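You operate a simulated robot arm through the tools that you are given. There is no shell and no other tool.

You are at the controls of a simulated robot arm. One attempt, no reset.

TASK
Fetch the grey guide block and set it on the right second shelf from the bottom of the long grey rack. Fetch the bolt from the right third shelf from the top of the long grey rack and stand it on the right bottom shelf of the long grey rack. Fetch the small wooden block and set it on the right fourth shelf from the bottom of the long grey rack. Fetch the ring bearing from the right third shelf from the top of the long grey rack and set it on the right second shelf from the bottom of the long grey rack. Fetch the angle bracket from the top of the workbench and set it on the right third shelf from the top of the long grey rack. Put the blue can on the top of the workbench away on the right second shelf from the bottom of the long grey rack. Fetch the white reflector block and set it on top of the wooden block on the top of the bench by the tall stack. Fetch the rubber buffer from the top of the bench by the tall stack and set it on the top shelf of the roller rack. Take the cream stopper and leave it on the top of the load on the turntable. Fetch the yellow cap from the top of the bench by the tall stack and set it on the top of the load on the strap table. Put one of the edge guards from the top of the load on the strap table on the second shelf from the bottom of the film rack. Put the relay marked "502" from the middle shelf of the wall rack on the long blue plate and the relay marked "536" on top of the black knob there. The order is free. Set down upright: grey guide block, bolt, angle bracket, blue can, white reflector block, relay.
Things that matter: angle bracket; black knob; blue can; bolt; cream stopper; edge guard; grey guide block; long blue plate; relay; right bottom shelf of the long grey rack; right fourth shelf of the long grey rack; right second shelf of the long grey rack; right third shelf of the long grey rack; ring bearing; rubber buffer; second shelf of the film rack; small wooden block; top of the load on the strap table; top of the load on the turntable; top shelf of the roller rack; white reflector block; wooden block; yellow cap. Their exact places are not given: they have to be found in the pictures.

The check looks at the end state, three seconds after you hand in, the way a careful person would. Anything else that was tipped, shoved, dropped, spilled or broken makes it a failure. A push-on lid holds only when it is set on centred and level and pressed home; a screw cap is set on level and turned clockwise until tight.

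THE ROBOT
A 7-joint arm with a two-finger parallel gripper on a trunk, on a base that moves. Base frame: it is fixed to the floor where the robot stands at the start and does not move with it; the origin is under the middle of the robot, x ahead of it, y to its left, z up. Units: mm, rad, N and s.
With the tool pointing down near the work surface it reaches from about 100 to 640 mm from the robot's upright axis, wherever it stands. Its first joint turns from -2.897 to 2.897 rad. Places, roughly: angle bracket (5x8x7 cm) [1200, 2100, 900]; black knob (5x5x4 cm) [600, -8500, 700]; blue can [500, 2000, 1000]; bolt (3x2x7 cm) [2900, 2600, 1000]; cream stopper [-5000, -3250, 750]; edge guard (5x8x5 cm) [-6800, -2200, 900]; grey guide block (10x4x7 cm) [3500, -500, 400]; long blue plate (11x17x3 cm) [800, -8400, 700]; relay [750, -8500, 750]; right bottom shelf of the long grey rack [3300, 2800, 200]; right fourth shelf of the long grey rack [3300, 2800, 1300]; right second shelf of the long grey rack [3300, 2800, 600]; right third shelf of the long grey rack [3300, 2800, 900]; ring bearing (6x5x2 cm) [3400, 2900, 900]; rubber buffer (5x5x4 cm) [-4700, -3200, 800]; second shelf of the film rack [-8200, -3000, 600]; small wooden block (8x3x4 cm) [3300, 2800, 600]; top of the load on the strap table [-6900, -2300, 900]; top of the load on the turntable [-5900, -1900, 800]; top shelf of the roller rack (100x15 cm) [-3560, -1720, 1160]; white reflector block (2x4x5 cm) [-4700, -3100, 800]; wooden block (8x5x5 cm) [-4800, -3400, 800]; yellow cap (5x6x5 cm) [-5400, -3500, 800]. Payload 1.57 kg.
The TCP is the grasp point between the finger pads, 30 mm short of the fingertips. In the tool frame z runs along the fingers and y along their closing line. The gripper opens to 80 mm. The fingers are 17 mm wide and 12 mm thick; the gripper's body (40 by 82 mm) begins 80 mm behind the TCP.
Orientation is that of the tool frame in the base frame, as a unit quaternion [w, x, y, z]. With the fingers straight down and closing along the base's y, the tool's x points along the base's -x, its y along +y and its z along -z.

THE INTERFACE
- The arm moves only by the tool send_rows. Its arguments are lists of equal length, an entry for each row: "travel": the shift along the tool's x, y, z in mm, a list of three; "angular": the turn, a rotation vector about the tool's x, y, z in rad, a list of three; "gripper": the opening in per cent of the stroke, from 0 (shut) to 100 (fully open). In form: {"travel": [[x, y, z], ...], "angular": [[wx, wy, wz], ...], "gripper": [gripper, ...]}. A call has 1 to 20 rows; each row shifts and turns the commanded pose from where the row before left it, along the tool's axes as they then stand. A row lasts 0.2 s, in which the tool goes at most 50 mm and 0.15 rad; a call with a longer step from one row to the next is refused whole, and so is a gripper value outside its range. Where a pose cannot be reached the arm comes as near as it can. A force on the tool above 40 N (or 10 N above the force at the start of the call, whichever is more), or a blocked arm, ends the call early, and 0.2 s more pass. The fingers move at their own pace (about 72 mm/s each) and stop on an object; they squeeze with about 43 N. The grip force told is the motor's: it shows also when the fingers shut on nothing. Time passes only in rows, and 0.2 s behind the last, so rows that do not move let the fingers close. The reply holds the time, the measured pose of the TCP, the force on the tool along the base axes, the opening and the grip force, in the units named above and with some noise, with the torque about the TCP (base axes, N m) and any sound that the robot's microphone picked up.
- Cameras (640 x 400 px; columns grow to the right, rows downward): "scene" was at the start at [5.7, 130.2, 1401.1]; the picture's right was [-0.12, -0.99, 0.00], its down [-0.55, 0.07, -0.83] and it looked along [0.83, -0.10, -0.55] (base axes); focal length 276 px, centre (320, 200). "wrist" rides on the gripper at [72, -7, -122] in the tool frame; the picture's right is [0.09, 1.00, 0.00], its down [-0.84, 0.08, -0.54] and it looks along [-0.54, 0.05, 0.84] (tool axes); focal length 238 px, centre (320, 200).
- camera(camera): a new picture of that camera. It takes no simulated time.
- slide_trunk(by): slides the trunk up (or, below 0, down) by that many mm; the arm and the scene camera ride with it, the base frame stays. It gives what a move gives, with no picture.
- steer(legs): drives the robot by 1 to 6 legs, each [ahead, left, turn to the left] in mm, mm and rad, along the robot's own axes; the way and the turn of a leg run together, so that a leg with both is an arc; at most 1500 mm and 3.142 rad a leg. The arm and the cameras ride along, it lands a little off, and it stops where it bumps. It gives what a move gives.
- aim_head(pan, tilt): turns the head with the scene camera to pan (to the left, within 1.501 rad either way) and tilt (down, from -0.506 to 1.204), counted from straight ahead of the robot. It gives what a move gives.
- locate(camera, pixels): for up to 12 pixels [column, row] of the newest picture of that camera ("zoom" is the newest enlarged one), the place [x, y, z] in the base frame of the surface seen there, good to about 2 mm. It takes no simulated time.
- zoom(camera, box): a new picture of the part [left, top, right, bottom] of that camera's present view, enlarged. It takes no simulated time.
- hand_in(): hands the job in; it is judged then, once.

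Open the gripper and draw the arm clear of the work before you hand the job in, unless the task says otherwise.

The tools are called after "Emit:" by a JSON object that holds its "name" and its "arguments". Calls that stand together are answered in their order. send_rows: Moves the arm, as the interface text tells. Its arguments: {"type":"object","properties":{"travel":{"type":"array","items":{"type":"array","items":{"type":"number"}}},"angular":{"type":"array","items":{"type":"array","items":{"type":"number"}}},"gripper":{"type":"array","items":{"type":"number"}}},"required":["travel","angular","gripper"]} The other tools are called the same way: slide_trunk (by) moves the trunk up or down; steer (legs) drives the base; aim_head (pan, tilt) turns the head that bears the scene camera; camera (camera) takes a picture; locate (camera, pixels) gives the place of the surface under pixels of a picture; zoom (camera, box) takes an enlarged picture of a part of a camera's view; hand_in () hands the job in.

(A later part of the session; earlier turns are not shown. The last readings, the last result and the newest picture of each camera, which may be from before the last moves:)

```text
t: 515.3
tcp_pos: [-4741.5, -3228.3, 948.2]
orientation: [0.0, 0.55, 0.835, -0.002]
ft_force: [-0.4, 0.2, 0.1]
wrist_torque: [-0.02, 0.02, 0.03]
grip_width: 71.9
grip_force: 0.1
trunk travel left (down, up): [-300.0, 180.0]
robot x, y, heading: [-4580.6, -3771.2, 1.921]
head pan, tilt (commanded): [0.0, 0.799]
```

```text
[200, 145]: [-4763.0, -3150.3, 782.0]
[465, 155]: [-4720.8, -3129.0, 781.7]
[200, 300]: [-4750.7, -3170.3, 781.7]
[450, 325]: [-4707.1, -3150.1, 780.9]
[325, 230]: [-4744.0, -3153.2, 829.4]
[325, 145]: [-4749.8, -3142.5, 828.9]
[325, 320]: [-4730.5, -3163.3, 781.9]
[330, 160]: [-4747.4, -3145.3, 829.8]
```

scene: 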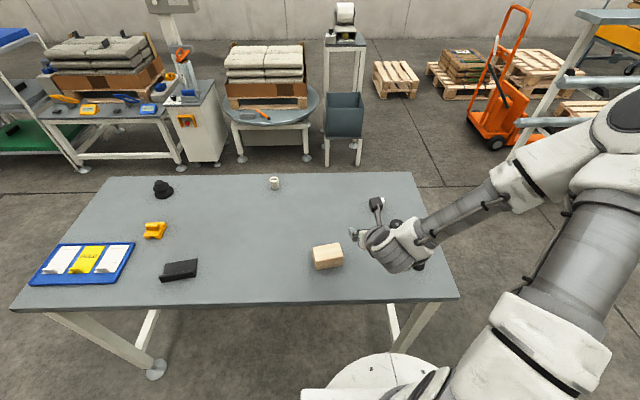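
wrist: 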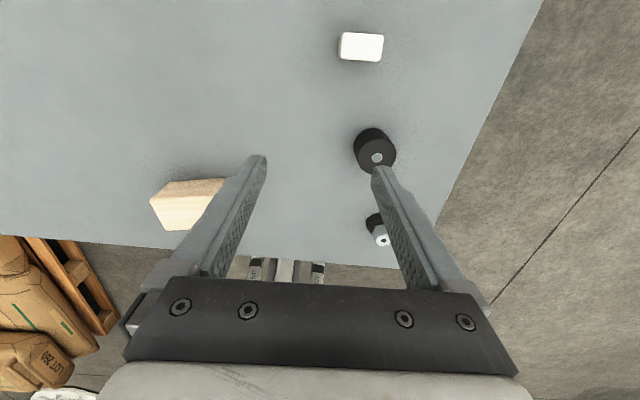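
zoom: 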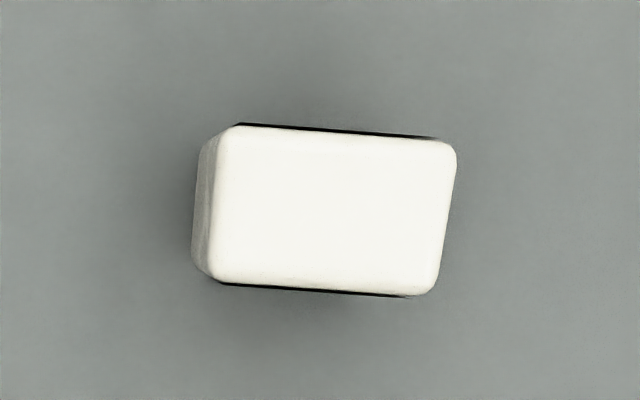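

Emit:
{"name": "locate", "arguments": {"camera": "zoom", "pixels": [[245, 135], [440, 150], [225, 265], [425, 285], [335, 210], [218, 200], [445, 215], [330, 280], [335, 140]]}}

```text
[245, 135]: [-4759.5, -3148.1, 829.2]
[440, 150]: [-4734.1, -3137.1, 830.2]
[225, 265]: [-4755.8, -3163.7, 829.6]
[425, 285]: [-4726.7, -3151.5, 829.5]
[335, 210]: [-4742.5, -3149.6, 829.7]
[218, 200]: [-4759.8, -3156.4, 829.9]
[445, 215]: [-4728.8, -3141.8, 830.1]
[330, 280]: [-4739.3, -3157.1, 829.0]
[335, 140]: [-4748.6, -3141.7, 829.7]
```

Reflector centre (−4743.8,−3150), ~38×20×50, long axis ≈0.42 rad, nearly along the tool's y. I move above it and descend to z≈866 for a check.

Emit:
{"name": "send_rows", "arguments": {"travel": [[36.4, 14.4, 0], [36.4, 14.4, 0], [0, 0, 40], [0, 0, 40], [0, 0, 0]], "angular": [[0, 0, -0.014], [0, 0, 0], [0, 0, 0], [0, 0, 0], [0, 0, 0]], "gripper": [90, 90, 90, 90, 90]}}

Emit:
{"name": "camera", "arguments": {"camera": "wrist"}}

```text
t: 516.5
tcp_pos: [-4744.8, -3151.8, 869.4]
orientation: [-0.001, 0.545, 0.839, 0.0]
ft_force: [-0.6, -0.3, 1.3]
wrist_torque: [-0.01, 0.0, -0.03]
grip_width: 71.8
grip_force: 0.0
trunk travel left (down, up): [-300.0, 180.0]
robot x, y, heading: [-4577.1, -3771.4, 1.924]
head pan, tilt (commanded): [0.0, 0.799]
```

```text
taken
```

wrist: 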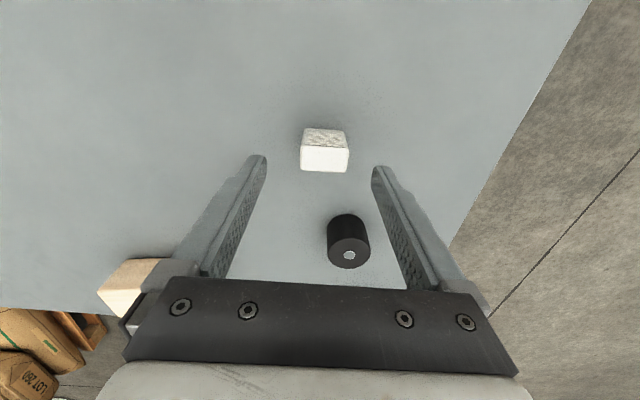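

Centred. I descend 53 mm and close.

Emit:
{"name": "send_rows", "arguments": {"travel": [[0, 0, 25], [0, 0, 18], [0, 0, 10], [0, 0, 0], [0, 0, 0], [0, 0, 0], [0, 0, 0]], "angular": [[0, 0, 0], [0, 0, 0], [0, 0, 0], [0, 0, 0], [0, 0, 0], [0, 0, 0], [0, 0, 0]], "gripper": [90, 90, 90, 60, 40, 0, 0]}}

Emit:
{"name": "camera", "arguments": {"camera": "wrist"}}

```text
t: 518.1
tcp_pos: [-4747.2, -3151.0, 815.5]
orientation: [-0.001, 0.544, 0.839, 0.0]
ft_force: [-0.1, 0.0, 0.6]
wrist_torque: [0.02, -0.05, 0.0]
grip_width: 34.9
grip_force: 41.8
trunk travel left (down, up): [-300.0, 180.0]
robot x, y, heading: [-4576.3, -3773.9, 1.921]
head pan, tilt (commanded): [0.0, 0.799]
```

```text
taken
```

wrist: 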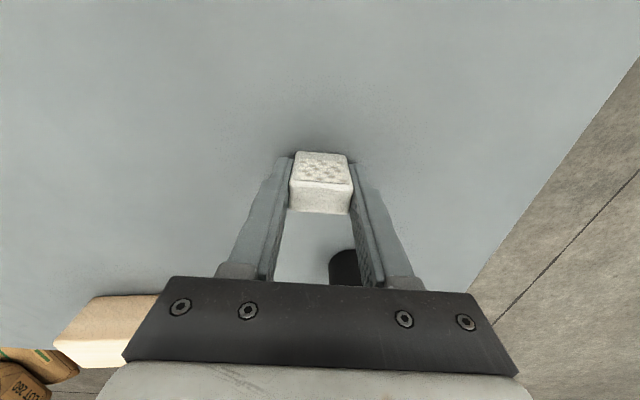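

Gripped (34.9 mm; TCP 35 mm above its base). I lift 100 mm, carry it over the wooden block's centre and align the yaw.

Emit:
{"name": "send_rows", "arguments": {"travel": [[0, 0, -20], [0, 0, -40], [0, 0, -40], [-32, -30.6, 0], [-32, -30.6, 0], [-32, -30.6, 0], [-32, -30.6, 0], [-32, -30.6, 0], [-31.8, -30.5, 0], [0, 0, 0], [0, 0, 0]], "angular": [[0, 0, 0], [0, 0, 0], [0, 0, 0], [0, 0, 0], [0, 0, 0], [0, 0, 0], [0, 0, 0], [0, 0, 0], [0, 0, 0], [0, 0, -0.13], [0, 0, 0]], "gripper": [0, 0, 0, 0, 0, 0, 0, 0, 0, 0, 0]}}

Emit:
{"name": "camera", "arguments": {"camera": "wrist"}}

```text
t: 520.5
tcp_pos: [-4836.0, -3400.9, 916.5]
orientation: [-0.002, 0.489, 0.873, 0.0]
ft_force: [0.4, 0.0, -0.2]
wrist_torque: [-0.05, 0.01, 0.01]
grip_width: 34.9
grip_force: 42.0
trunk travel left (down, up): [-300.0, 180.0]
robot x, y, heading: [-4579.5, -3770.2, 1.919]
head pan, tilt (commanded): [0.0, 0.799]
```

```text
taken
```

wrist: 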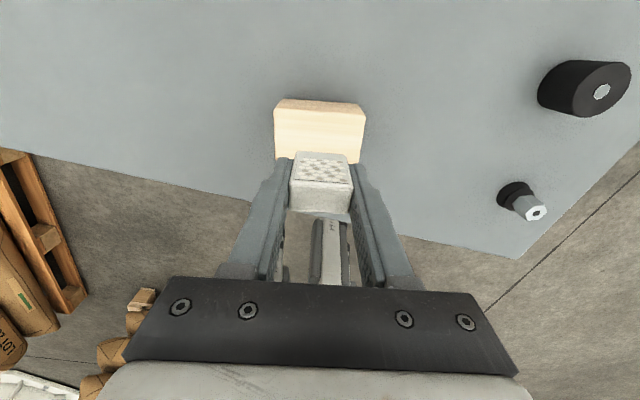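

Aligned with the wooden block. I lower 43 mm then creep to contact (expected at z≈866).

Emit:
{"name": "send_rows", "arguments": {"travel": [[0, 0, 25], [0, 0, 14], [0, 0, 5], [0, 0, 0]], "angular": [[0, 0, 0], [0, 0, 0], [0, 0, 0], [0, 0, 0]], "gripper": [0, 0, 0, 0]}}

Emit:
{"name": "camera", "arguments": {"camera": "wrist"}}

Emit:
{"name": "send_rows", "arguments": {"travel": [[0, 0, 2], [0, 0, 1.5], [0, 0, 1], [0, 0, 0]], "angular": [[0, 0, 0], [0, 0, 0], [0, 0, 0], [0, 0, 0]], "gripper": [0, 0, 0, 0]}}

```text
t: 521.5
tcp_pos: [-4835.9, -3399.5, 873.2]
orientation: [-0.001, 0.489, 0.872, -0.001]
ft_force: [0.4, -0.2, -0.1]
wrist_torque: [-0.02, 0.02, -0.01]
grip_width: 35.1
grip_force: 42.2
trunk travel left (down, up): [-300.0, 180.0]
robot x, y, heading: [-4577.8, -3766.0, 1.92]
head pan, tilt (commanded): [0.0, 0.799]
```

```text
taken
```

wrist: 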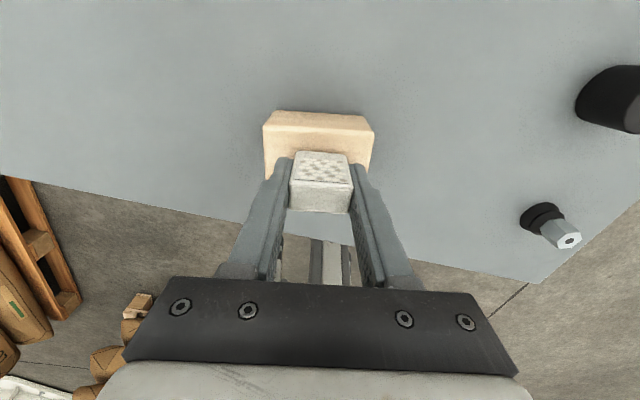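

```text
t: 522.5
tcp_pos: [-4835.1, -3400.2, 868.1]
orientation: [-0.001, 0.488, 0.873, -0.001]
ft_force: [-0.3, 0.2, 0.0]
wrist_torque: [-0.01, 0.02, 0.0]
grip_width: 34.8
grip_force: 41.5
trunk travel left (down, up): [-300.0, 180.0]
robot x, y, heading: [-4580.0, -3769.5, 1.918]
head pan, tilt (commanded): [0.0, 0.799]
```

Emit:
{"name": "send_rows", "arguments": {"travel": [[0, 0, 1], [0, 0, 1], [0, 0, 0]], "angular": [[0, 0, 0], [0, 0, 0], [0, 0, 0]], "gripper": [0, 0, 0]}}

```text
t: 523.3
tcp_pos: [-4833.2, -3399.1, 866.9]
orientation: [-0.002, 0.489, 0.872, -0.001]
ft_force: [0.4, -0.8, 3.4]
wrist_torque: [-0.03, -0.04, -0.02]
grip_width: 35.0
grip_force: 42.7
trunk travel left (down, up): [-300.0, 180.0]
robot x, y, heading: [-4578.3, -3766.0, 1.92]
head pan, tilt (commanded): [0.0, 0.799]
```

Contact (3.4 N). I open gently and rise straight up.

Emit:
{"name": "send_rows", "arguments": {"travel": [[0, 0, 0], [0, 0, 0], [0, 0, 0], [0, 0, -20], [0, 0, -40], [0, 0, -45]], "angular": [[0, 0, 0], [0, 0, 0], [0, 0, 0], [0, 0, 0], [0, 0, 0], [0, 0, 0]], "gripper": [50, 65, 80, 80, 80, 80]}}

Emit:
{"name": "camera", "arguments": {"camera": "wrist"}}

Emit:
{"name": "camera", "arguments": {"camera": "scene"}}

```text
t: 524.7
tcp_pos: [-4836.1, -3400.5, 970.1]
orientation: [0.0, 0.488, 0.873, -0.001]
ft_force: [-0.5, 0.3, 0.2]
wrist_torque: [-0.02, 0.01, 0.0]
grip_width: 64.2
grip_force: 0.1
trunk travel left (down, up): [-300.0, 180.0]
robot x, y, heading: [-4573.1, -3767.5, 1.918]
head pan, tilt (commanded): [0.0, 0.799]
```

```text
taken
```

wrist: 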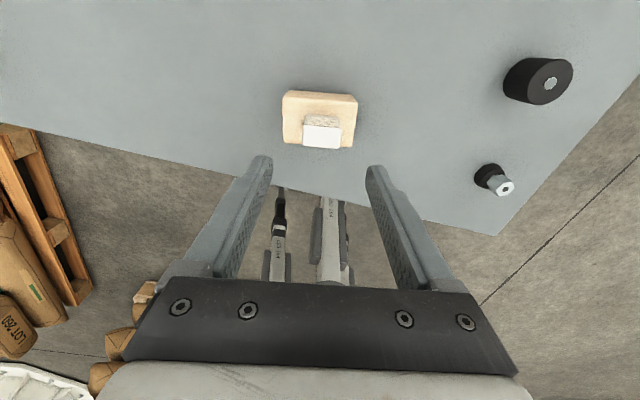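

```text
taken
```

scene: 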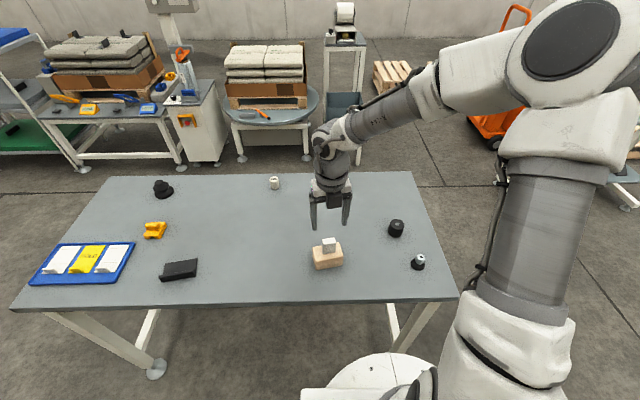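

The reflector stands on the wooden block. Next the rubber buffer, which is in reach: I locate it precisely.

Emit:
{"name": "zoom", "arguments": {"camera": "wrist", "box": [480, 40, 600, 120]}}

Emit:
{"name": "locate", "arguments": {"camera": "zoom", "pixels": [[375, 225], [300, 220], [450, 230], [370, 110], [370, 335], [190, 180], [260, 330], [480, 150]]}}

```text
5.00 times, centred on (540, 80) of wrist
```

zoom: 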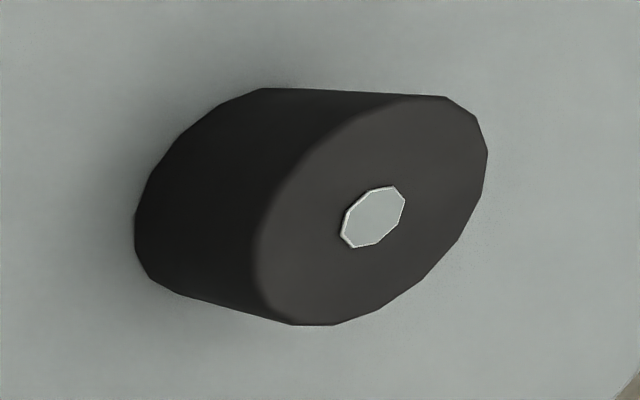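

```text
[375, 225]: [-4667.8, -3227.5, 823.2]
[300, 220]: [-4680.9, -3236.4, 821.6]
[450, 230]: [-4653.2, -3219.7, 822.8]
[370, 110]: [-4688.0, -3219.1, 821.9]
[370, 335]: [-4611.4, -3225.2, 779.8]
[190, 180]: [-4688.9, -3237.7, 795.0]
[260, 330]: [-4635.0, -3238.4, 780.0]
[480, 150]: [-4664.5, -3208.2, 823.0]
```

Buffer top centre ≈(−4669,−3227.5), z 822. I move above it and descend to z≈870 to check.

Emit:
{"name": "send_rows", "arguments": {"travel": [[12, 46.6, 0], [12, 46.6, 0], [12, 46.6, 0], [12, 46.6, 0], [11.8, 46.6, 0], [0, 0, 45], [0, 0, 45], [0, 0, 0]], "angular": [[0, 0, 0], [0, 0, 0], [0, 0, 0], [0, 0, 0], [0, 0, 0], [0, 0, 0], [0, 0, 0], [0, 0, 0]], "gripper": [100, 100, 100, 100, 100, 100, 100, 100]}}

Emit:
{"name": "camera", "arguments": {"camera": "wrist"}}

Emit:
{"name": "locate", "arguments": {"camera": "wrist", "pixels": [[321, 150], [300, 150], [342, 150], [321, 140], [321, 165]]}}

```text
t: 526.5
tcp_pos: [-4668.3, -3227.2, 881.0]
orientation: [-0.001, 0.488, 0.873, 0.0]
ft_force: [0.2, 0.7, 0.3]
wrist_torque: [0.01, 0.01, -0.01]
grip_width: 80.2
grip_force: 0.1
trunk travel left (down, up): [-300.0, 180.0]
robot x, y, heading: [-4577.8, -3772.4, 1.921]
head pan, tilt (commanded): [0.0, 0.799]
```

```text
taken
```

wrist: 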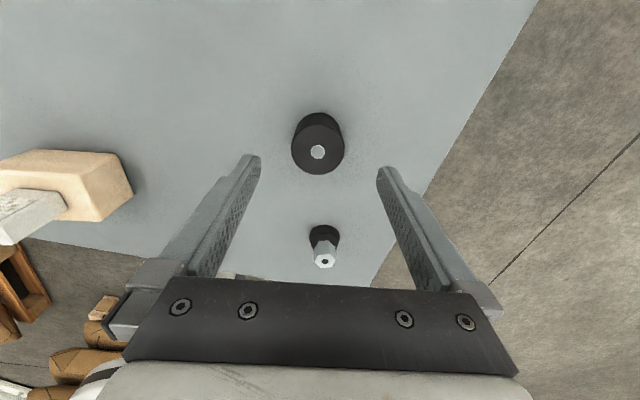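

```text
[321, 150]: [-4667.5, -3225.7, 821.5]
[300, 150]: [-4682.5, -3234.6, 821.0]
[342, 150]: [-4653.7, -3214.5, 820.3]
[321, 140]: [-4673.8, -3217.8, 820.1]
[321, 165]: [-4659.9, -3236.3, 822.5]
```

Centred over the buffer. I descend 66 mm and close.

Emit:
{"name": "send_rows", "arguments": {"travel": [[0, 0, 30], [0, 0, 20], [0, 0, 16], [0, 0, 0], [0, 0, 0], [0, 0, 0], [0, 0, 0]], "angular": [[0, 0, 0], [0, 0, 0], [0, 0, 0], [0, 0, 0], [0, 0, 0], [0, 0, 0], [0, 0, 0]], "gripper": [100, 100, 100, 70, 0, 0, 0]}}

Emit:
{"name": "camera", "arguments": {"camera": "wrist"}}

```text
t: 528.1
tcp_pos: [-4667.5, -3227.1, 815.2]
orientation: [-0.002, 0.488, 0.873, 0.0]
ft_force: [-0.7, 0.6, 0.0]
wrist_torque: [0.05, -0.01, 0.02]
grip_width: 42.5
grip_force: 42.6
trunk travel left (down, up): [-300.0, 180.0]
robot x, y, heading: [-4576.8, -3769.0, 1.922]
head pan, tilt (commanded): [0.0, 0.799]
```

```text
taken
```

wrist: 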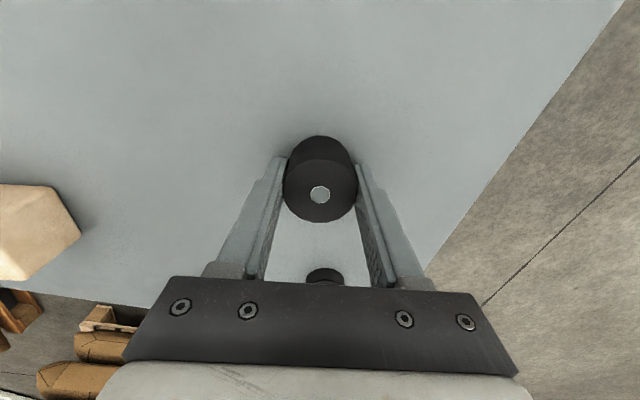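

Gripped. I lift 120 mm, back away from the bench, and drive around to the −y side of the roller rack.

Emit:
{"name": "send_rows", "arguments": {"travel": [[0, 0, -20], [0, 0, -45], [0, 0, -45], [0, 0, -20]], "angular": [[0, 0, 0], [0, 0, 0], [0, 0, 0], [0, 0, 0]], "gripper": [0, 0, 0, 0]}}

Emit:
{"name": "steer", "arguments": {"legs": [[-350, 0, 0], [0, 0, -1.3], [685, 0, 0], [0, 0, 0.41], [1000, 0, 0], [0, 0, 1.03]]}}

Emit:
{"name": "slide_trunk", "arguments": {"by": 180}}

Emit:
{"name": "aim_head", "arguments": {"pan": 0.0, "tilt": 0.5}}

Emit:
{"name": "camera", "arguments": {"camera": "scene"}}

```text
t: 529.1
tcp_pos: [-4666.2, -3228.4, 944.3]
orientation: [0.0, 0.489, 0.872, -0.001]
ft_force: [-0.4, 0.2, -0.8]
wrist_torque: [0.04, 0.0, 0.0]
grip_width: 42.5
grip_force: 42.7
trunk travel left (down, up): [-300.0, 180.0]
robot x, y, heading: [-4575.7, -3767.1, 1.927]
head pan, tilt (commanded): [0.0, 0.799]
```

```text
t: 552.1
tcp_pos: [-3564.6, -2327.6, 944.3]
orientation: [-0.001, 0.426, 0.905, 0.0]
ft_force: [0.0, 0.5, -0.9]
wrist_torque: [0.01, 0.0, -0.01]
grip_width: 42.1
grip_force: 43.5
trunk travel left (down, up): [-300.0, 180.0]
robot x, y, heading: [-3398.8, -2851.3, 2.064]
head pan, tilt (commanded): [0.0, 0.799]
```

```text
t: 554.1
tcp_pos: [-3564.3, -2327.9, 1123.8]
orientation: [-0.001, 0.427, 0.904, -0.001]
ft_force: [0.1, -0.3, -0.5]
wrist_torque: [-0.04, 0.02, 0.02]
grip_width: 42.3
grip_force: 42.8
trunk travel left (down, up): [-480.0, 0.0]
robot x, y, heading: [-3401.6, -2852.1, 2.062]
head pan, tilt (commanded): [0.0, 0.799]
```

```text
t: 555.0
tcp_pos: [-3563.5, -2328.4, 1124.9]
orientation: [-0.002, 0.426, 0.905, 0.0]
ft_force: [-0.2, 0.8, -0.4]
wrist_torque: [0.03, -0.01, 0.01]
grip_width: 42.3
grip_force: 42.8
trunk travel left (down, up): [-480.0, 0.0]
robot x, y, heading: [-3396.6, -2852.1, 2.067]
head pan, tilt (commanded): [0.0, 0.499]
```

```text
taken
```

scene: 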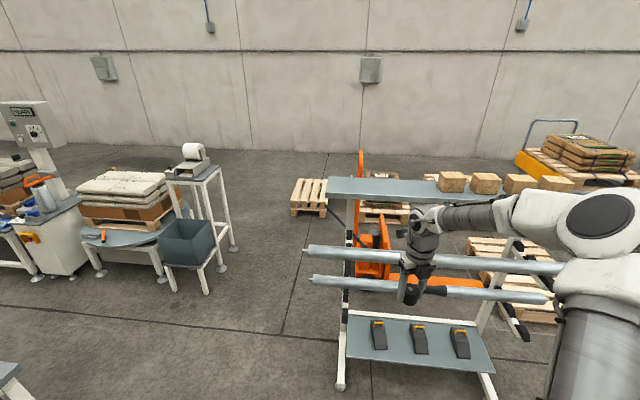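

The roller rack is in front; its top shelf is free on the left part (cols 330–430). I locate the shelf, rollers and feet.

Emit:
{"name": "locate", "arguments": {"camera": "scene", "pixels": [[332, 180], [332, 196], [380, 186], [400, 198], [440, 185], [312, 250], [315, 281], [340, 386], [490, 370], [350, 350], [345, 225], [420, 182]]}}

Emit:
{"name": "zoom", "arguments": {"camera": "scene", "box": [290, 150, 470, 300]}}

```text
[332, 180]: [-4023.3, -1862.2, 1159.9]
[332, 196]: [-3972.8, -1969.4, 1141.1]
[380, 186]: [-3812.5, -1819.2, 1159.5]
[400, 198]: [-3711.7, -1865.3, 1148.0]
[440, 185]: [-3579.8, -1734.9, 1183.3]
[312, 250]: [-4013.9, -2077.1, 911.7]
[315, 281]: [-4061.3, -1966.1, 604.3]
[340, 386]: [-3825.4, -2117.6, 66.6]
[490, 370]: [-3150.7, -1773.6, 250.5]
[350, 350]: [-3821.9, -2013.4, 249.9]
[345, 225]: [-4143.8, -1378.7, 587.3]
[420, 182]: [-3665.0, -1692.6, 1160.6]
```

```text
2.67 times, centred on (380, 225) of scene
```

zoom: 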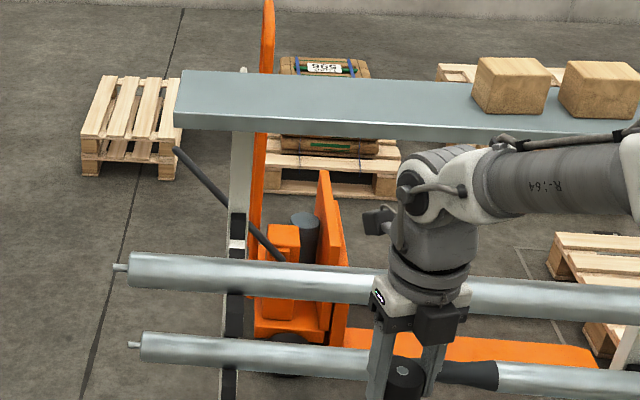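

Shelf top z=1160, free spot at ≈(−3794,−1823). I raise the arm 130 mm, then drive 430 mm forward (38 mm right).

Emit:
{"name": "send_rows", "arguments": {"travel": [[0, 0, -45], [0, 0, -45], [0, 0, -42], [0, 0, 0]], "angular": [[0, 0, 0], [0, 0, 0], [0, 0, 0], [0, 0, 0]], "gripper": [0, 0, 0, 0]}}

Emit:
{"name": "steer", "arguments": {"legs": [[430, -38, 0]]}}

Emit:
{"name": "camera", "arguments": {"camera": "wrist"}}

```text
t: 556.0
tcp_pos: [-3561.4, -2329.7, 1256.2]
orientation: [-0.002, 0.426, 0.905, -0.001]
ft_force: [-0.7, -0.2, -0.5]
wrist_torque: [0.02, -0.01, 0.01]
grip_width: 42.4
grip_force: 43.2
trunk travel left (down, up): [-480.0, 0.0]
robot x, y, heading: [-3402.7, -2850.7, 2.056]
head pan, tilt (commanded): [0.0, 0.499]
```

```text
t: 559.3
tcp_pos: [-3736.5, -1937.3, 1255.7]
orientation: [-0.001, 0.422, 0.907, 0.0]
ft_force: [-0.5, 0.3, -0.8]
wrist_torque: [-0.02, 0.02, 0.0]
grip_width: 42.0
grip_force: 43.5
trunk travel left (down, up): [-480.0, 0.0]
robot x, y, heading: [-3568.8, -2456.5, 2.073]
head pan, tilt (commanded): [0.0, 0.499]
```

```text
taken
```

wrist: 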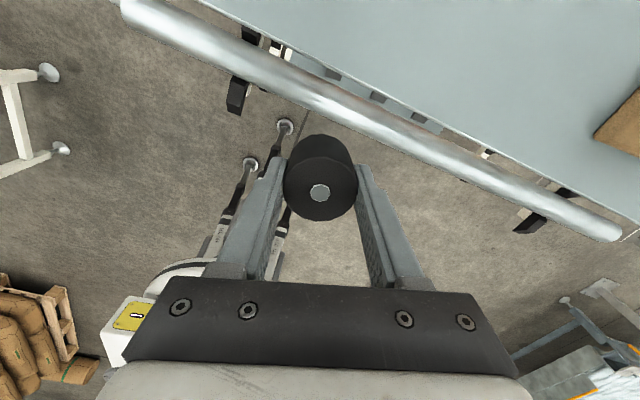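

I extend the arm 128 mm over the shelf (tool x +121.6, y +40.4).

Emit:
{"name": "send_rows", "arguments": {"travel": [[40.5, 13.5, 0], [40.5, 13.5, 0], [40.6, 13.4, 0], [0, 0, 0]], "angular": [[0, 0, 0], [0, 0, 0], [0, 0, 0], [0, 0, 0]], "gripper": [0, 0, 0, 0]}}

Emit:
{"name": "camera", "arguments": {"camera": "wrist"}}

Emit:
{"name": "locate", "arguments": {"camera": "wrist", "pixels": [[200, 60], [250, 130], [400, 100], [450, 200], [400, 230], [480, 120]]}}

```text
t: 560.3
tcp_pos: [-3783.7, -1817.5, 1256.2]
orientation: [0.0, 0.421, 0.907, -0.001]
ft_force: [0.4, 0.8, -2.0]
wrist_torque: [-0.05, -0.01, 0.0]
grip_width: 42.1
grip_force: 43.0
trunk travel left (down, up): [-480.0, 0.0]
robot x, y, heading: [-3569.5, -2459.5, 2.073]
head pan, tilt (commanded): [0.0, 0.499]
```

```text
taken
```

wrist: 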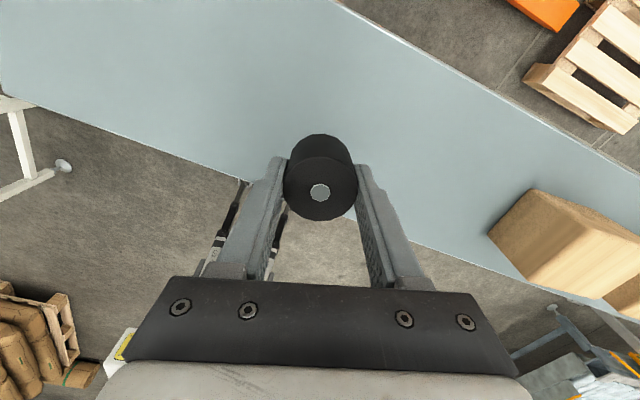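

```text
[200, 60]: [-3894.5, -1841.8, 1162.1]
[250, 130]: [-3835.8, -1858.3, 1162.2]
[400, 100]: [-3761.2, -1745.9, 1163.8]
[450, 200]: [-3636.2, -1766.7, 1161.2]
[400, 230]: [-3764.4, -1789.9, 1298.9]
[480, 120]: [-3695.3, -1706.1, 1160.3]
```

TCP is over the shelf's middle (v'=71 of 150). I lower 53 mm and creep to contact (~1197).

Emit:
{"name": "send_rows", "arguments": {"travel": [[0, 0, 30], [0, 0, 16], [0, 0, 7], [0, 0, 0]], "angular": [[0, 0, 0], [0, 0, 0], [0, 0, 0], [0, 0, 0]], "gripper": [0, 0, 0, 0]}}

Emit:
{"name": "send_rows", "arguments": {"travel": [[0, 0, 2], [0, 0, 2], [0, 0, 0]], "angular": [[0, 0, 0], [0, 0, 0], [0, 0, 0]], "gripper": [0, 0, 0]}}

```text
t: 561.3
tcp_pos: [-3785.8, -1818.9, 1202.2]
orientation: [-0.002, 0.421, 0.907, 0.0]
ft_force: [0.1, -0.6, -0.6]
wrist_torque: [-0.01, 0.01, -0.02]
grip_width: 42.1
grip_force: 42.8
trunk travel left (down, up): [-480.0, 0.0]
robot x, y, heading: [-3567.7, -2457.9, 2.073]
head pan, tilt (commanded): [0.0, 0.499]
```

```text
t: 562.1
tcp_pos: [-3784.6, -1818.9, 1198.5]
orientation: [-0.001, 0.422, 0.907, 0.0]
ft_force: [-0.5, -0.4, 0.0]
wrist_torque: [0.01, -0.04, -0.02]
grip_width: 42.1
grip_force: 43.5
trunk travel left (down, up): [-480.0, 0.0]
robot x, y, heading: [-3571.0, -2461.0, 2.069]
head pan, tilt (commanded): [0.0, 0.499]
```

Emit:
{"name": "send_rows", "arguments": {"travel": [[0, 0, 1.3], [0, 0, 1.3], [0, 0, 0]], "angular": [[0, 0, 0], [0, 0, 0], [0, 0, 0]], "gripper": [0, 0, 0]}}

```text
t: 562.9
tcp_pos: [-3784.8, -1819.6, 1195.4]
orientation: [0.0, 0.422, 0.907, -0.001]
ft_force: [-0.4, -0.5, -0.1]
wrist_torque: [0.0, 0.04, 0.02]
grip_width: 42.1
grip_force: 42.8
trunk travel left (down, up): [-480.0, 0.0]
robot x, y, heading: [-3566.3, -2455.5, 2.07]
head pan, tilt (commanded): [0.0, 0.499]
```

Emit:
{"name": "send_rows", "arguments": {"travel": [[0, 0, 1], [0, 0, 1], [0, 0, 0]], "angular": [[0, 0, 0], [0, 0, 0], [0, 0, 0]], "gripper": [0, 0, 0]}}

```text
t: 563.7
tcp_pos: [-3784.9, -1819.8, 1193.4]
orientation: [-0.001, 0.421, 0.907, 0.0]
ft_force: [-0.8, -0.7, 4.9]
wrist_torque: [0.03, -0.04, 0.01]
grip_width: 42.1
grip_force: 43.2
trunk travel left (down, up): [-480.0, 0.0]
robot x, y, heading: [-3568.4, -2459.4, 2.073]
head pan, tilt (commanded): [0.0, 0.499]
```

Contact (4.9 N). I open and rise.

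Emit:
{"name": "send_rows", "arguments": {"travel": [[0, 0, 0], [0, 0, 0], [0, 0, -20], [0, 0, -40], [0, 0, -40]], "angular": [[0, 0, 0], [0, 0, 0], [0, 0, 0], [0, 0, 0], [0, 0, 0]], "gripper": [80, 100, 100, 100, 100]}}

Emit:
{"name": "camera", "arguments": {"camera": "wrist"}}

```text
t: 564.9
tcp_pos: [-3786.0, -1821.8, 1294.6]
orientation: [0.0, 0.422, 0.907, -0.001]
ft_force: [0.0, 0.6, -0.6]
wrist_torque: [-0.01, -0.01, 0.02]
grip_width: 79.9
grip_force: 0.1
trunk travel left (down, up): [-480.0, 0.0]
robot x, y, heading: [-3570.8, -2458.9, 2.069]
head pan, tilt (commanded): [0.0, 0.499]
```

```text
taken
```

wrist: 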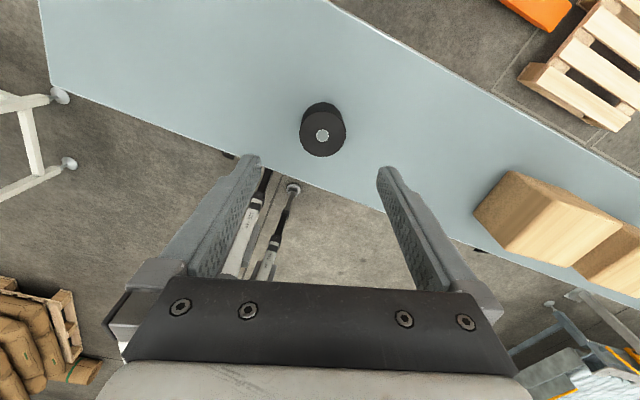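

Buffer placed. I back off 350 mm, draw the arm in, and drive to the bench's right side for the cream stopper.

Emit:
{"name": "steer", "arguments": {"legs": [[-380, 0, 0]]}}

Emit:
{"name": "send_rows", "arguments": {"travel": [[-45, 0, 0], [-45, 0, 0], [-45, 0, 0], [-45, 0, 0], [0, 0, 45], [0, 0, 45], [0, 0, 45]], "angular": [[0, 0, 0], [0, 0, 0], [0, 0, 0], [0, 0, 0], [0, 0, 0], [0, 0, 0], [0, 0, 0]], "gripper": [100, 100, 100, 100, 100, 100, 100]}}

Emit:
{"name": "slide_trunk", "arguments": {"by": -180}}

Emit:
{"name": "steer", "arguments": {"legs": [[0, 0, 0.775], [1253, 0, 0], [0, 0, 0.836], [700, 0, 0], [0, 0, 1.37]]}}

Emit:
{"name": "aim_head", "arguments": {"pan": 0.0, "tilt": 0.8}}

Emit:
{"name": "camera", "arguments": {"camera": "scene"}}

```text
t: 567.9
tcp_pos: [-3604.4, -2156.9, 1294.9]
orientation: [-0.001, 0.42, 0.907, -0.001]
ft_force: [0.5, 0.3, 0.5]
wrist_torque: [-0.06, 0.0, 0.05]
grip_width: 80.1
grip_force: 0.0
trunk travel left (down, up): [-480.0, 0.0]
robot x, y, heading: [-3389.1, -2793.4, 2.073]
head pan, tilt (commanded): [0.0, 0.499]
```

```text
t: 569.5
tcp_pos: [-3488.3, -2294.7, 1157.7]
orientation: [-0.001, 0.421, 0.907, -0.001]
ft_force: [-0.4, -0.7, 0.0]
wrist_torque: [-0.02, -0.03, -0.01]
grip_width: 79.9
grip_force: 0.0
trunk travel left (down, up): [-480.0, 0.0]
robot x, y, heading: [-3385.7, -2794.2, 2.075]
head pan, tilt (commanded): [0.0, 0.499]
```

```text
t: 571.5
tcp_pos: [-3489.0, -2296.3, 979.3]
orientation: [-0.001, 0.421, 0.907, 0.0]
ft_force: [-0.8, 0.3, 0.2]
wrist_torque: [0.0, 0.01, 0.0]
grip_width: 80.0
grip_force: 0.0
trunk travel left (down, up): [-300.0, 180.0]
robot x, y, heading: [-3388.1, -2795.4, 2.082]
head pan, tilt (commanded): [0.0, 0.499]
```

```text
t: 594.6
tcp_pos: [-5178.6, -3283.4, 977.4]
orientation: [0.0, 0.868, -0.497, 0.002]
ft_force: [0.3, -0.5, 0.2]
wrist_torque: [0.0, 0.01, -0.02]
grip_width: 80.0
grip_force: 0.1
trunk travel left (down, up): [-300.0, 180.0]
robot x, y, heading: [-5195.4, -2774.5, -1.241]
head pan, tilt (commanded): [0.0, 0.499]
```

```text
t: 595.4
tcp_pos: [-5177.7, -3283.5, 978.6]
orientation: [-0.001, 0.868, -0.497, 0.001]
ft_force: [0.0, 0.5, 0.6]
wrist_torque: [-0.03, 0.01, 0.0]
grip_width: 79.8
grip_force: 0.1
trunk travel left (down, up): [-300.0, 180.0]
robot x, y, heading: [-5194.7, -2776.0, -1.238]
head pan, tilt (commanded): [0.0, 0.799]
```

```text
taken
```

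scene: 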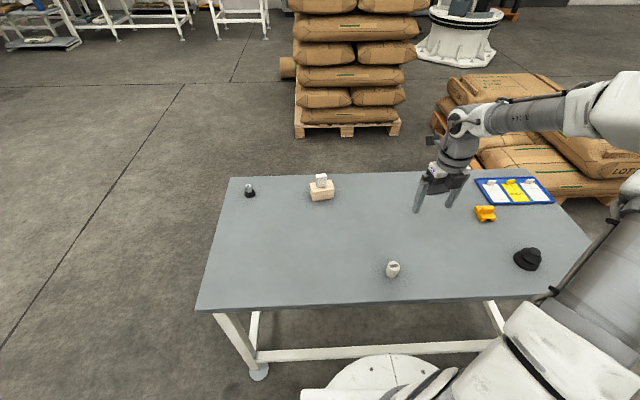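

The stopper is at (392,268), yellow cap at (484,213). I locate both.

Emit:
{"name": "zoom", "arguments": {"camera": "scene", "box": [360, 190, 560, 300]}}

Emit:
{"name": "locate", "arguments": {"camera": "zoom", "pixels": [[103, 248], [103, 270], [90, 255], [117, 255], [400, 60], [400, 80], [380, 90], [430, 90], [410, 100]]}}

```text
3.20 times, centred on (460, 245) of scene
```

zoom: 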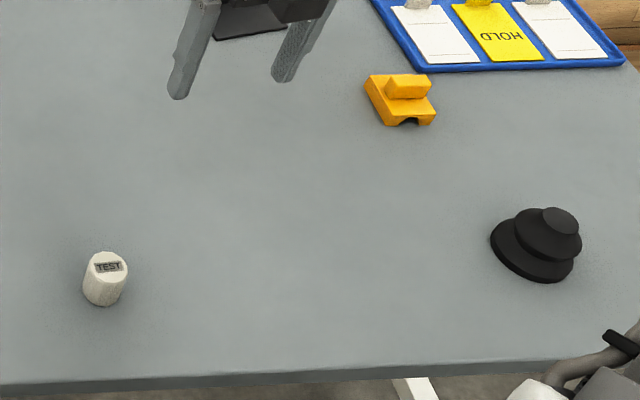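

```text
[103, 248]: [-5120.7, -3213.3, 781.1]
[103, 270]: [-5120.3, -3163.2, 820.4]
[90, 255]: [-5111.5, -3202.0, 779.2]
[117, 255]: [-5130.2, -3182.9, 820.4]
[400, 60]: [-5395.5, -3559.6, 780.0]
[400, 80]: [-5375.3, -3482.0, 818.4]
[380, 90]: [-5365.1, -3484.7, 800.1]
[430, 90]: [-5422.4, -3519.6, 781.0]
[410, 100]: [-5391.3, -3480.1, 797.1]
```

The cream stopper ("TEST") top is ≈(−5122,−3172), z 820. I move the tool above it at z≈890 and check with the wrist camera.

Emit:
{"name": "send_rows", "arguments": {"travel": [[-23, -35, 0], [-23, -35, 0], [-22, -34.5, 0], [0, 0, 45], [0, 0, 45], [0, 0, 0]], "angular": [[0, 0, 0], [0, 0, 0], [0, 0, 0], [0, 0, 0], [0, 0, 0], [0, 0, 0]], "gripper": [90, 90, 90, 90, 90, 90]}}

Emit:
{"name": "camera", "arguments": {"camera": "wrist"}}

Emit:
{"name": "locate", "arguments": {"camera": "wrist", "pixels": [[320, 150], [300, 150], [340, 150], [320, 130], [320, 165], [320, 170]]}}

```text
t: 596.8
tcp_pos: [-5120.9, -3171.2, 888.2]
orientation: [0.0, 0.867, -0.498, 0.001]
ft_force: [0.1, 0.2, 0.2]
wrist_torque: [0.02, 0.0, 0.01]
grip_width: 71.9
grip_force: 0.0
trunk travel left (down, up): [-300.0, 180.0]
robot x, y, heading: [-5194.1, -2777.8, -1.243]
head pan, tilt (commanded): [0.0, 0.799]
```

```text
taken
```

wrist: 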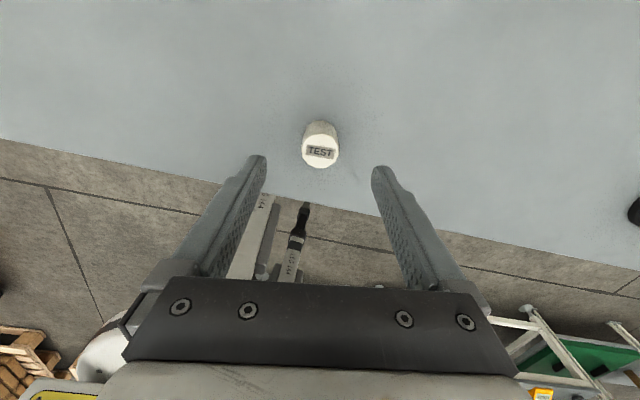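

```text
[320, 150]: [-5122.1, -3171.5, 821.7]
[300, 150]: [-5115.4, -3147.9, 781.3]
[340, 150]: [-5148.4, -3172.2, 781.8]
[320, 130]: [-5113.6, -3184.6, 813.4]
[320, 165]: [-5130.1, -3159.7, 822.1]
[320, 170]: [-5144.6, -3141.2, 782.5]
```

The stopper is centred under the gripper. I descend 73 mm and close.

Emit:
{"name": "send_rows", "arguments": {"travel": [[0, 0, 35], [0, 0, 25], [0, 0, 13], [0, 0, 0], [0, 0, 0], [0, 0, 0], [0, 0, 0]], "angular": [[0, 0, 0], [0, 0, 0], [0, 0, 0], [0, 0, 0], [0, 0, 0], [0, 0, 0], [0, 0, 0]], "gripper": [80, 80, 80, 55, 0, 0, 0]}}

Emit:
{"name": "camera", "arguments": {"camera": "wrist"}}

```text
t: 598.4
tcp_pos: [-5122.4, -3172.2, 815.4]
orientation: [0.0, 0.867, -0.498, 0.001]
ft_force: [0.5, 0.6, 0.3]
wrist_torque: [-0.03, 0.02, -0.02]
grip_width: 31.4
grip_force: 40.4
trunk travel left (down, up): [-300.0, 180.0]
robot x, y, heading: [-5190.1, -2773.6, -1.24]
head pan, tilt (commanded): [0.0, 0.799]
```

```text
taken
```

wrist: 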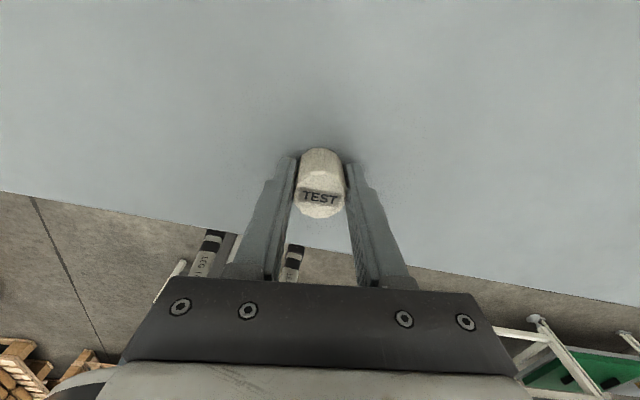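

Gripped (31.4 mm). I lift 150 mm and turn around to face the turntable.

Emit:
{"name": "send_rows", "arguments": {"travel": [[0, 0, -20], [0, 0, -45], [0, 0, -45], [0, 0, -45]], "angular": [[0, 0, 0], [0, 0, 0], [0, 0, 0], [0, 0, 0]], "gripper": [0, 0, 0, 0]}}

Emit:
{"name": "steer", "arguments": {"legs": [[0, 0, -2.79]]}}

Emit:
{"name": "aim_head", "arguments": {"pan": 0.0, "tilt": 0.6}}

Emit:
{"name": "camera", "arguments": {"camera": "scene"}}

```text
t: 599.4
tcp_pos: [-5121.4, -3173.8, 971.4]
orientation: [-0.001, 0.868, -0.497, 0.0]
ft_force: [0.7, 0.6, -0.8]
wrist_torque: [0.02, -0.01, -0.02]
grip_width: 30.3
grip_force: 39.6
trunk travel left (down, up): [-300.0, 180.0]
robot x, y, heading: [-5193.0, -2776.5, -1.239]
head pan, tilt (commanded): [0.0, 0.799]
```

```text
t: 608.7
tcp_pos: [-5391.5, -2422.3, 971.4]
orientation: [-0.002, 0.346, 0.938, 0.0]
ft_force: [-0.2, -0.4, -0.3]
wrist_torque: [0.01, 0.03, 0.01]
grip_width: 30.6
grip_force: 39.4
trunk travel left (down, up): [-300.0, 180.0]
robot x, y, heading: [-5191.3, -2774.4, 2.242]
head pan, tilt (commanded): [0.0, 0.799]
```

```text
t: 609.5
tcp_pos: [-5392.1, -2423.0, 971.1]
orientation: [-0.001, 0.346, 0.938, -0.001]
ft_force: [0.1, -0.2, 0.0]
wrist_torque: [0.0, 0.01, -0.01]
grip_width: 30.6
grip_force: 39.2
trunk travel left (down, up): [-300.0, 180.0]
robot x, y, heading: [-5192.3, -2774.9, 2.235]
head pan, tilt (commanded): [0.0, 0.6]
```

```text
taken
```

scene: 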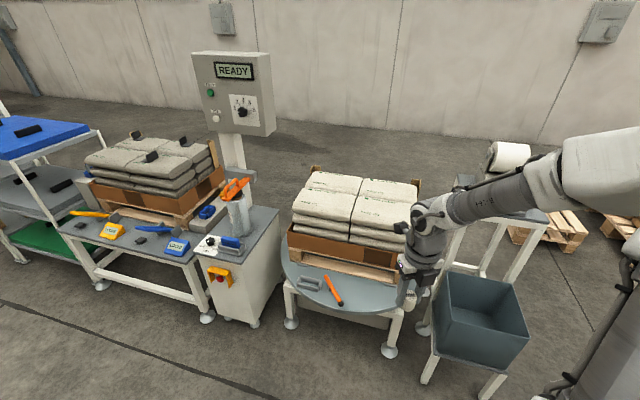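

The turntable's load (white sacks) is at (355,210). I locate its top and the turntable's near parts.

Emit:
{"name": "locate", "arguments": {"camera": "scene", "pixels": [[320, 205], [378, 213], [335, 184], [388, 192], [345, 205], [300, 215], [405, 225], [330, 310], [290, 322], [388, 350], [285, 270], [350, 240]]}}

Emit:
{"name": "zoom", "arguments": {"camera": "scene", "box": [270, 150, 440, 300]}}

```text
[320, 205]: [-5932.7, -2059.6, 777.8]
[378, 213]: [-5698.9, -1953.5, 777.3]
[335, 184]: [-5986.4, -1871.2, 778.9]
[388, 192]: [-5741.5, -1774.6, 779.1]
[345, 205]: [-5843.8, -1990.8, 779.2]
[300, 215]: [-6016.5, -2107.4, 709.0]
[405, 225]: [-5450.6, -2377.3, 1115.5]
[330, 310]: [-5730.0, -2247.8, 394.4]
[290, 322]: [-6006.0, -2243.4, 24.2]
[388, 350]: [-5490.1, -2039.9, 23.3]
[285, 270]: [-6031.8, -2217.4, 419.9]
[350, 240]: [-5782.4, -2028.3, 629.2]
```

```text
2.67 times, centred on (355, 225) of scene
```

zoom: 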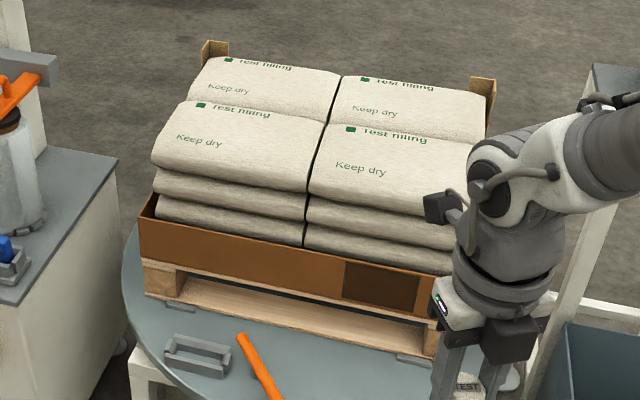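

I check the bin table's near corner and the front-right sack's extents before choosing the standing place.

Emit:
{"name": "locate", "arguments": {"camera": "scene", "pixels": [[436, 355], [430, 382], [492, 396], [520, 340], [352, 220], [365, 205], [372, 222], [385, 225], [395, 205], [350, 193], [328, 216], [312, 222]]}}

```text
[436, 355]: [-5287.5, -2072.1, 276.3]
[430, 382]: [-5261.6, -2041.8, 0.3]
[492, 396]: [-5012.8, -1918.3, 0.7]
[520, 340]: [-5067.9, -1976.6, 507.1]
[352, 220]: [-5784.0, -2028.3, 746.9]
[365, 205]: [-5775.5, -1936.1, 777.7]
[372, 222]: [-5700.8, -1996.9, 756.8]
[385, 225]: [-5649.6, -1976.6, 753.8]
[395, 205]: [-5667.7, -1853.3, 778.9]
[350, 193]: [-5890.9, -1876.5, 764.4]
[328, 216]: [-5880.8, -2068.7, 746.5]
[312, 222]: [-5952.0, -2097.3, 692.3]
```

Target on the front-right sack: (−5701,−1942), z≈778. I turn to square up and move to within reach (base stays >330 mm from the turntable rim).

Emit:
{"name": "steer", "arguments": {"legs": [[0, 0, -0.285], [345, 225, 0]]}}

Emit:
{"name": "camera", "arguments": {"camera": "scene"}}

Emit:
{"name": "camera", "arguments": {"camera": "wrist"}}

```text
t: 613.5
tcp_pos: [-5618.2, -2142.4, 969.9]
orientation: [-0.002, 0.478, 0.879, 0.0]
ft_force: [0.2, 0.0, -0.5]
wrist_torque: [0.0, -0.03, -0.01]
grip_width: 30.3
grip_force: 39.4
trunk travel left (down, up): [-300.0, 180.0]
robot x, y, heading: [-5530.1, -2536.8, 1.948]
head pan, tilt (commanded): [0.0, 0.6]
```

```text
taken
```

scene: 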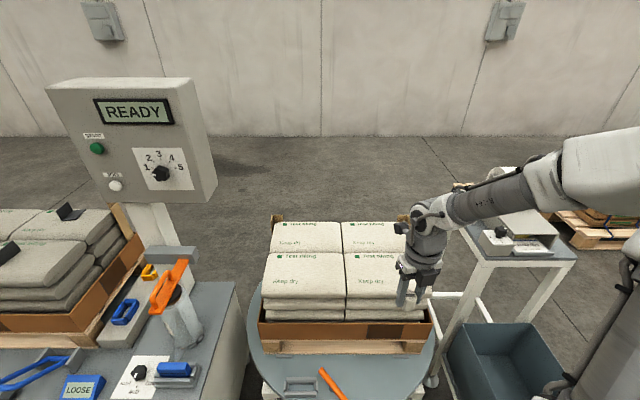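

```text
taken
```

wrist: 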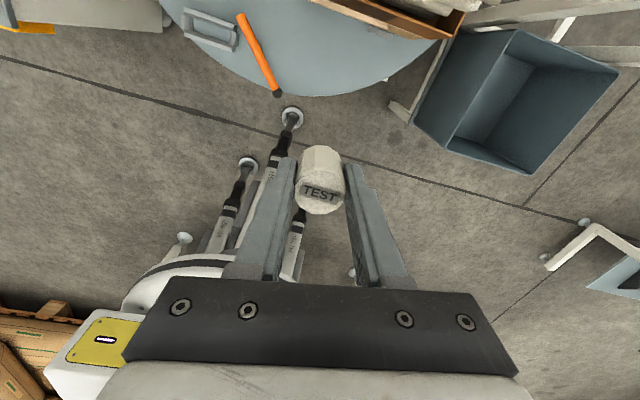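

I extend the arm over the front-right sack.

Emit:
{"name": "send_rows", "arguments": {"travel": [[42.7, 7.9, 0], [42.7, 7.9, 0], [42.7, 7.9, 0], [42.7, 7.8, 0], [42.5, 7.8, 0], [0, 0, 40], [0, 0, 0]], "angular": [[0, 0, 0], [0, 0, 0], [0, 0, 0], [0, 0, 0], [0, 0, 0], [0, 0, 0], [0, 0, 0]], "gripper": [0, 0, 0, 0, 0, 0, 0]}}

Emit:
{"name": "camera", "arguments": {"camera": "wrist"}}

Emit:
{"name": "locate", "arguments": {"camera": "wrist", "pixels": [[320, 130], [280, 140], [370, 140], [320, 230], [260, 100], [400, 110]]}}

```text
t: 615.1
tcp_pos: [-5703.0, -1944.4, 929.5]
orientation: [0.0, 0.477, 0.879, -0.002]
ft_force: [-0.1, -0.4, -0.5]
wrist_torque: [0.01, 0.01, -0.02]
grip_width: 30.7
grip_force: 39.2
trunk travel left (down, up): [-300.0, 180.0]
robot x, y, heading: [-5529.4, -2535.1, 1.947]
head pan, tilt (commanded): [0.0, 0.6]
```

```text
taken
```

wrist: 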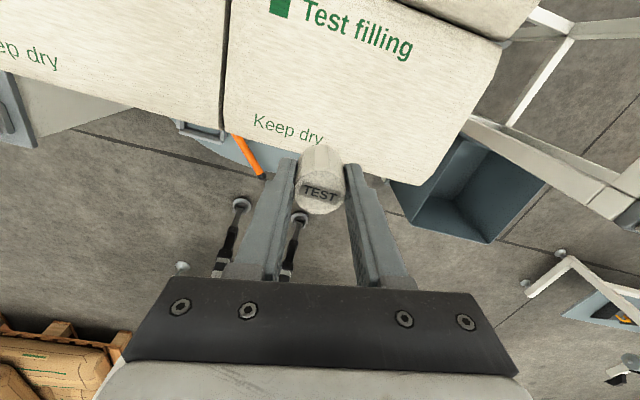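

```text
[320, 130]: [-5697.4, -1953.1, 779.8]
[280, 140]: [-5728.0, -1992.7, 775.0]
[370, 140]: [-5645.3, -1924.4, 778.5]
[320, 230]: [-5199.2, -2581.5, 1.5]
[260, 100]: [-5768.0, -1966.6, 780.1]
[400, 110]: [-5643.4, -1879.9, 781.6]
```

The landing spot is on flat sack top (z≈780). I shift 20 mm further in and lower, then creep to contact (~815).

Emit:
{"name": "send_rows", "arguments": {"travel": [[19.6, 3.9, 0], [0, 0, 40], [0, 0, 40], [0, 0, 20], [0, 0, 6], [0, 0, 0]], "angular": [[0, 0, 0], [0, 0, 0], [0, 0, 0], [0, 0, 0], [0, 0, 0], [0, 0, 0]], "gripper": [0, 0, 0, 0, 0, 0]}}

Emit:
{"name": "send_rows", "arguments": {"travel": [[0, 0, 2], [0, 0, 2], [0, 0, 1.5], [0, 0, 0]], "angular": [[0, 0, 0], [0, 0, 0], [0, 0, 0], [0, 0, 0]], "gripper": [0, 0, 0, 0]}}

```text
t: 616.5
tcp_pos: [-5711.1, -1924.5, 826.2]
orientation: [-0.002, 0.477, 0.879, -0.001]
ft_force: [-0.5, -0.7, -0.3]
wrist_torque: [-0.06, -0.01, -0.01]
grip_width: 30.5
grip_force: 39.6
trunk travel left (down, up): [-300.0, 180.0]
robot x, y, heading: [-5529.0, -2536.6, 1.949]
head pan, tilt (commanded): [0.0, 0.6]
```

```text
t: 617.5
tcp_pos: [-5709.0, -1923.7, 820.1]
orientation: [-0.001, 0.478, 0.879, 0.0]
ft_force: [-0.6, 0.4, -0.1]
wrist_torque: [0.01, -0.01, -0.02]
grip_width: 30.5
grip_force: 39.5
trunk travel left (down, up): [-300.0, 180.0]
robot x, y, heading: [-5529.9, -2539.7, 1.944]
head pan, tilt (commanded): [0.0, 0.6]
```

Emit:
{"name": "send_rows", "arguments": {"travel": [[0, 0, 1.5], [0, 0, 1.5], [0, 0, 1], [0, 0, 0]], "angular": [[0, 0, 0], [0, 0, 0], [0, 0, 0], [0, 0, 0]], "gripper": [0, 0, 0, 0]}}

```text
t: 618.5
tcp_pos: [-5710.4, -1923.3, 816.4]
orientation: [-0.001, 0.476, 0.879, 0.0]
ft_force: [0.1, -1.4, 11.1]
wrist_torque: [0.02, 0.1, -0.01]
grip_width: 30.4
grip_force: 40.0
trunk travel left (down, up): [-300.0, 180.0]
robot x, y, heading: [-5527.6, -2541.3, 1.946]
head pan, tilt (commanded): [0.0, 0.6]
```

Contact (11 N) at z 816. I open and rise.

Emit:
{"name": "send_rows", "arguments": {"travel": [[0, 0, 0], [0, 0, 0], [0, 0, -25], [0, 0, -45], [0, 0, -45], [0, 0, -40]], "angular": [[0, 0, 0], [0, 0, 0], [0, 0, 0], [0, 0, 0], [0, 0, 0], [0, 0, 0]], "gripper": [60, 80, 80, 80, 80, 80]}}

Emit:
{"name": "camera", "arguments": {"camera": "wrist"}}

```text
t: 619.9
tcp_pos: [-5708.9, -1923.1, 969.4]
orientation: [-0.002, 0.477, 0.879, -0.001]
ft_force: [-0.1, 0.4, 1.0]
wrist_torque: [-0.04, 0.01, 0.0]
grip_width: 63.9
grip_force: 0.1
trunk travel left (down, up): [-300.0, 180.0]
robot x, y, heading: [-5534.9, -2537.8, 1.948]
head pan, tilt (commanded): [0.0, 0.6]
```

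```text
taken
```

wrist: 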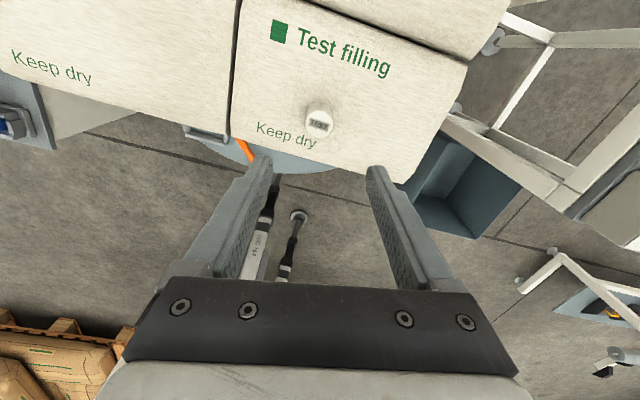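

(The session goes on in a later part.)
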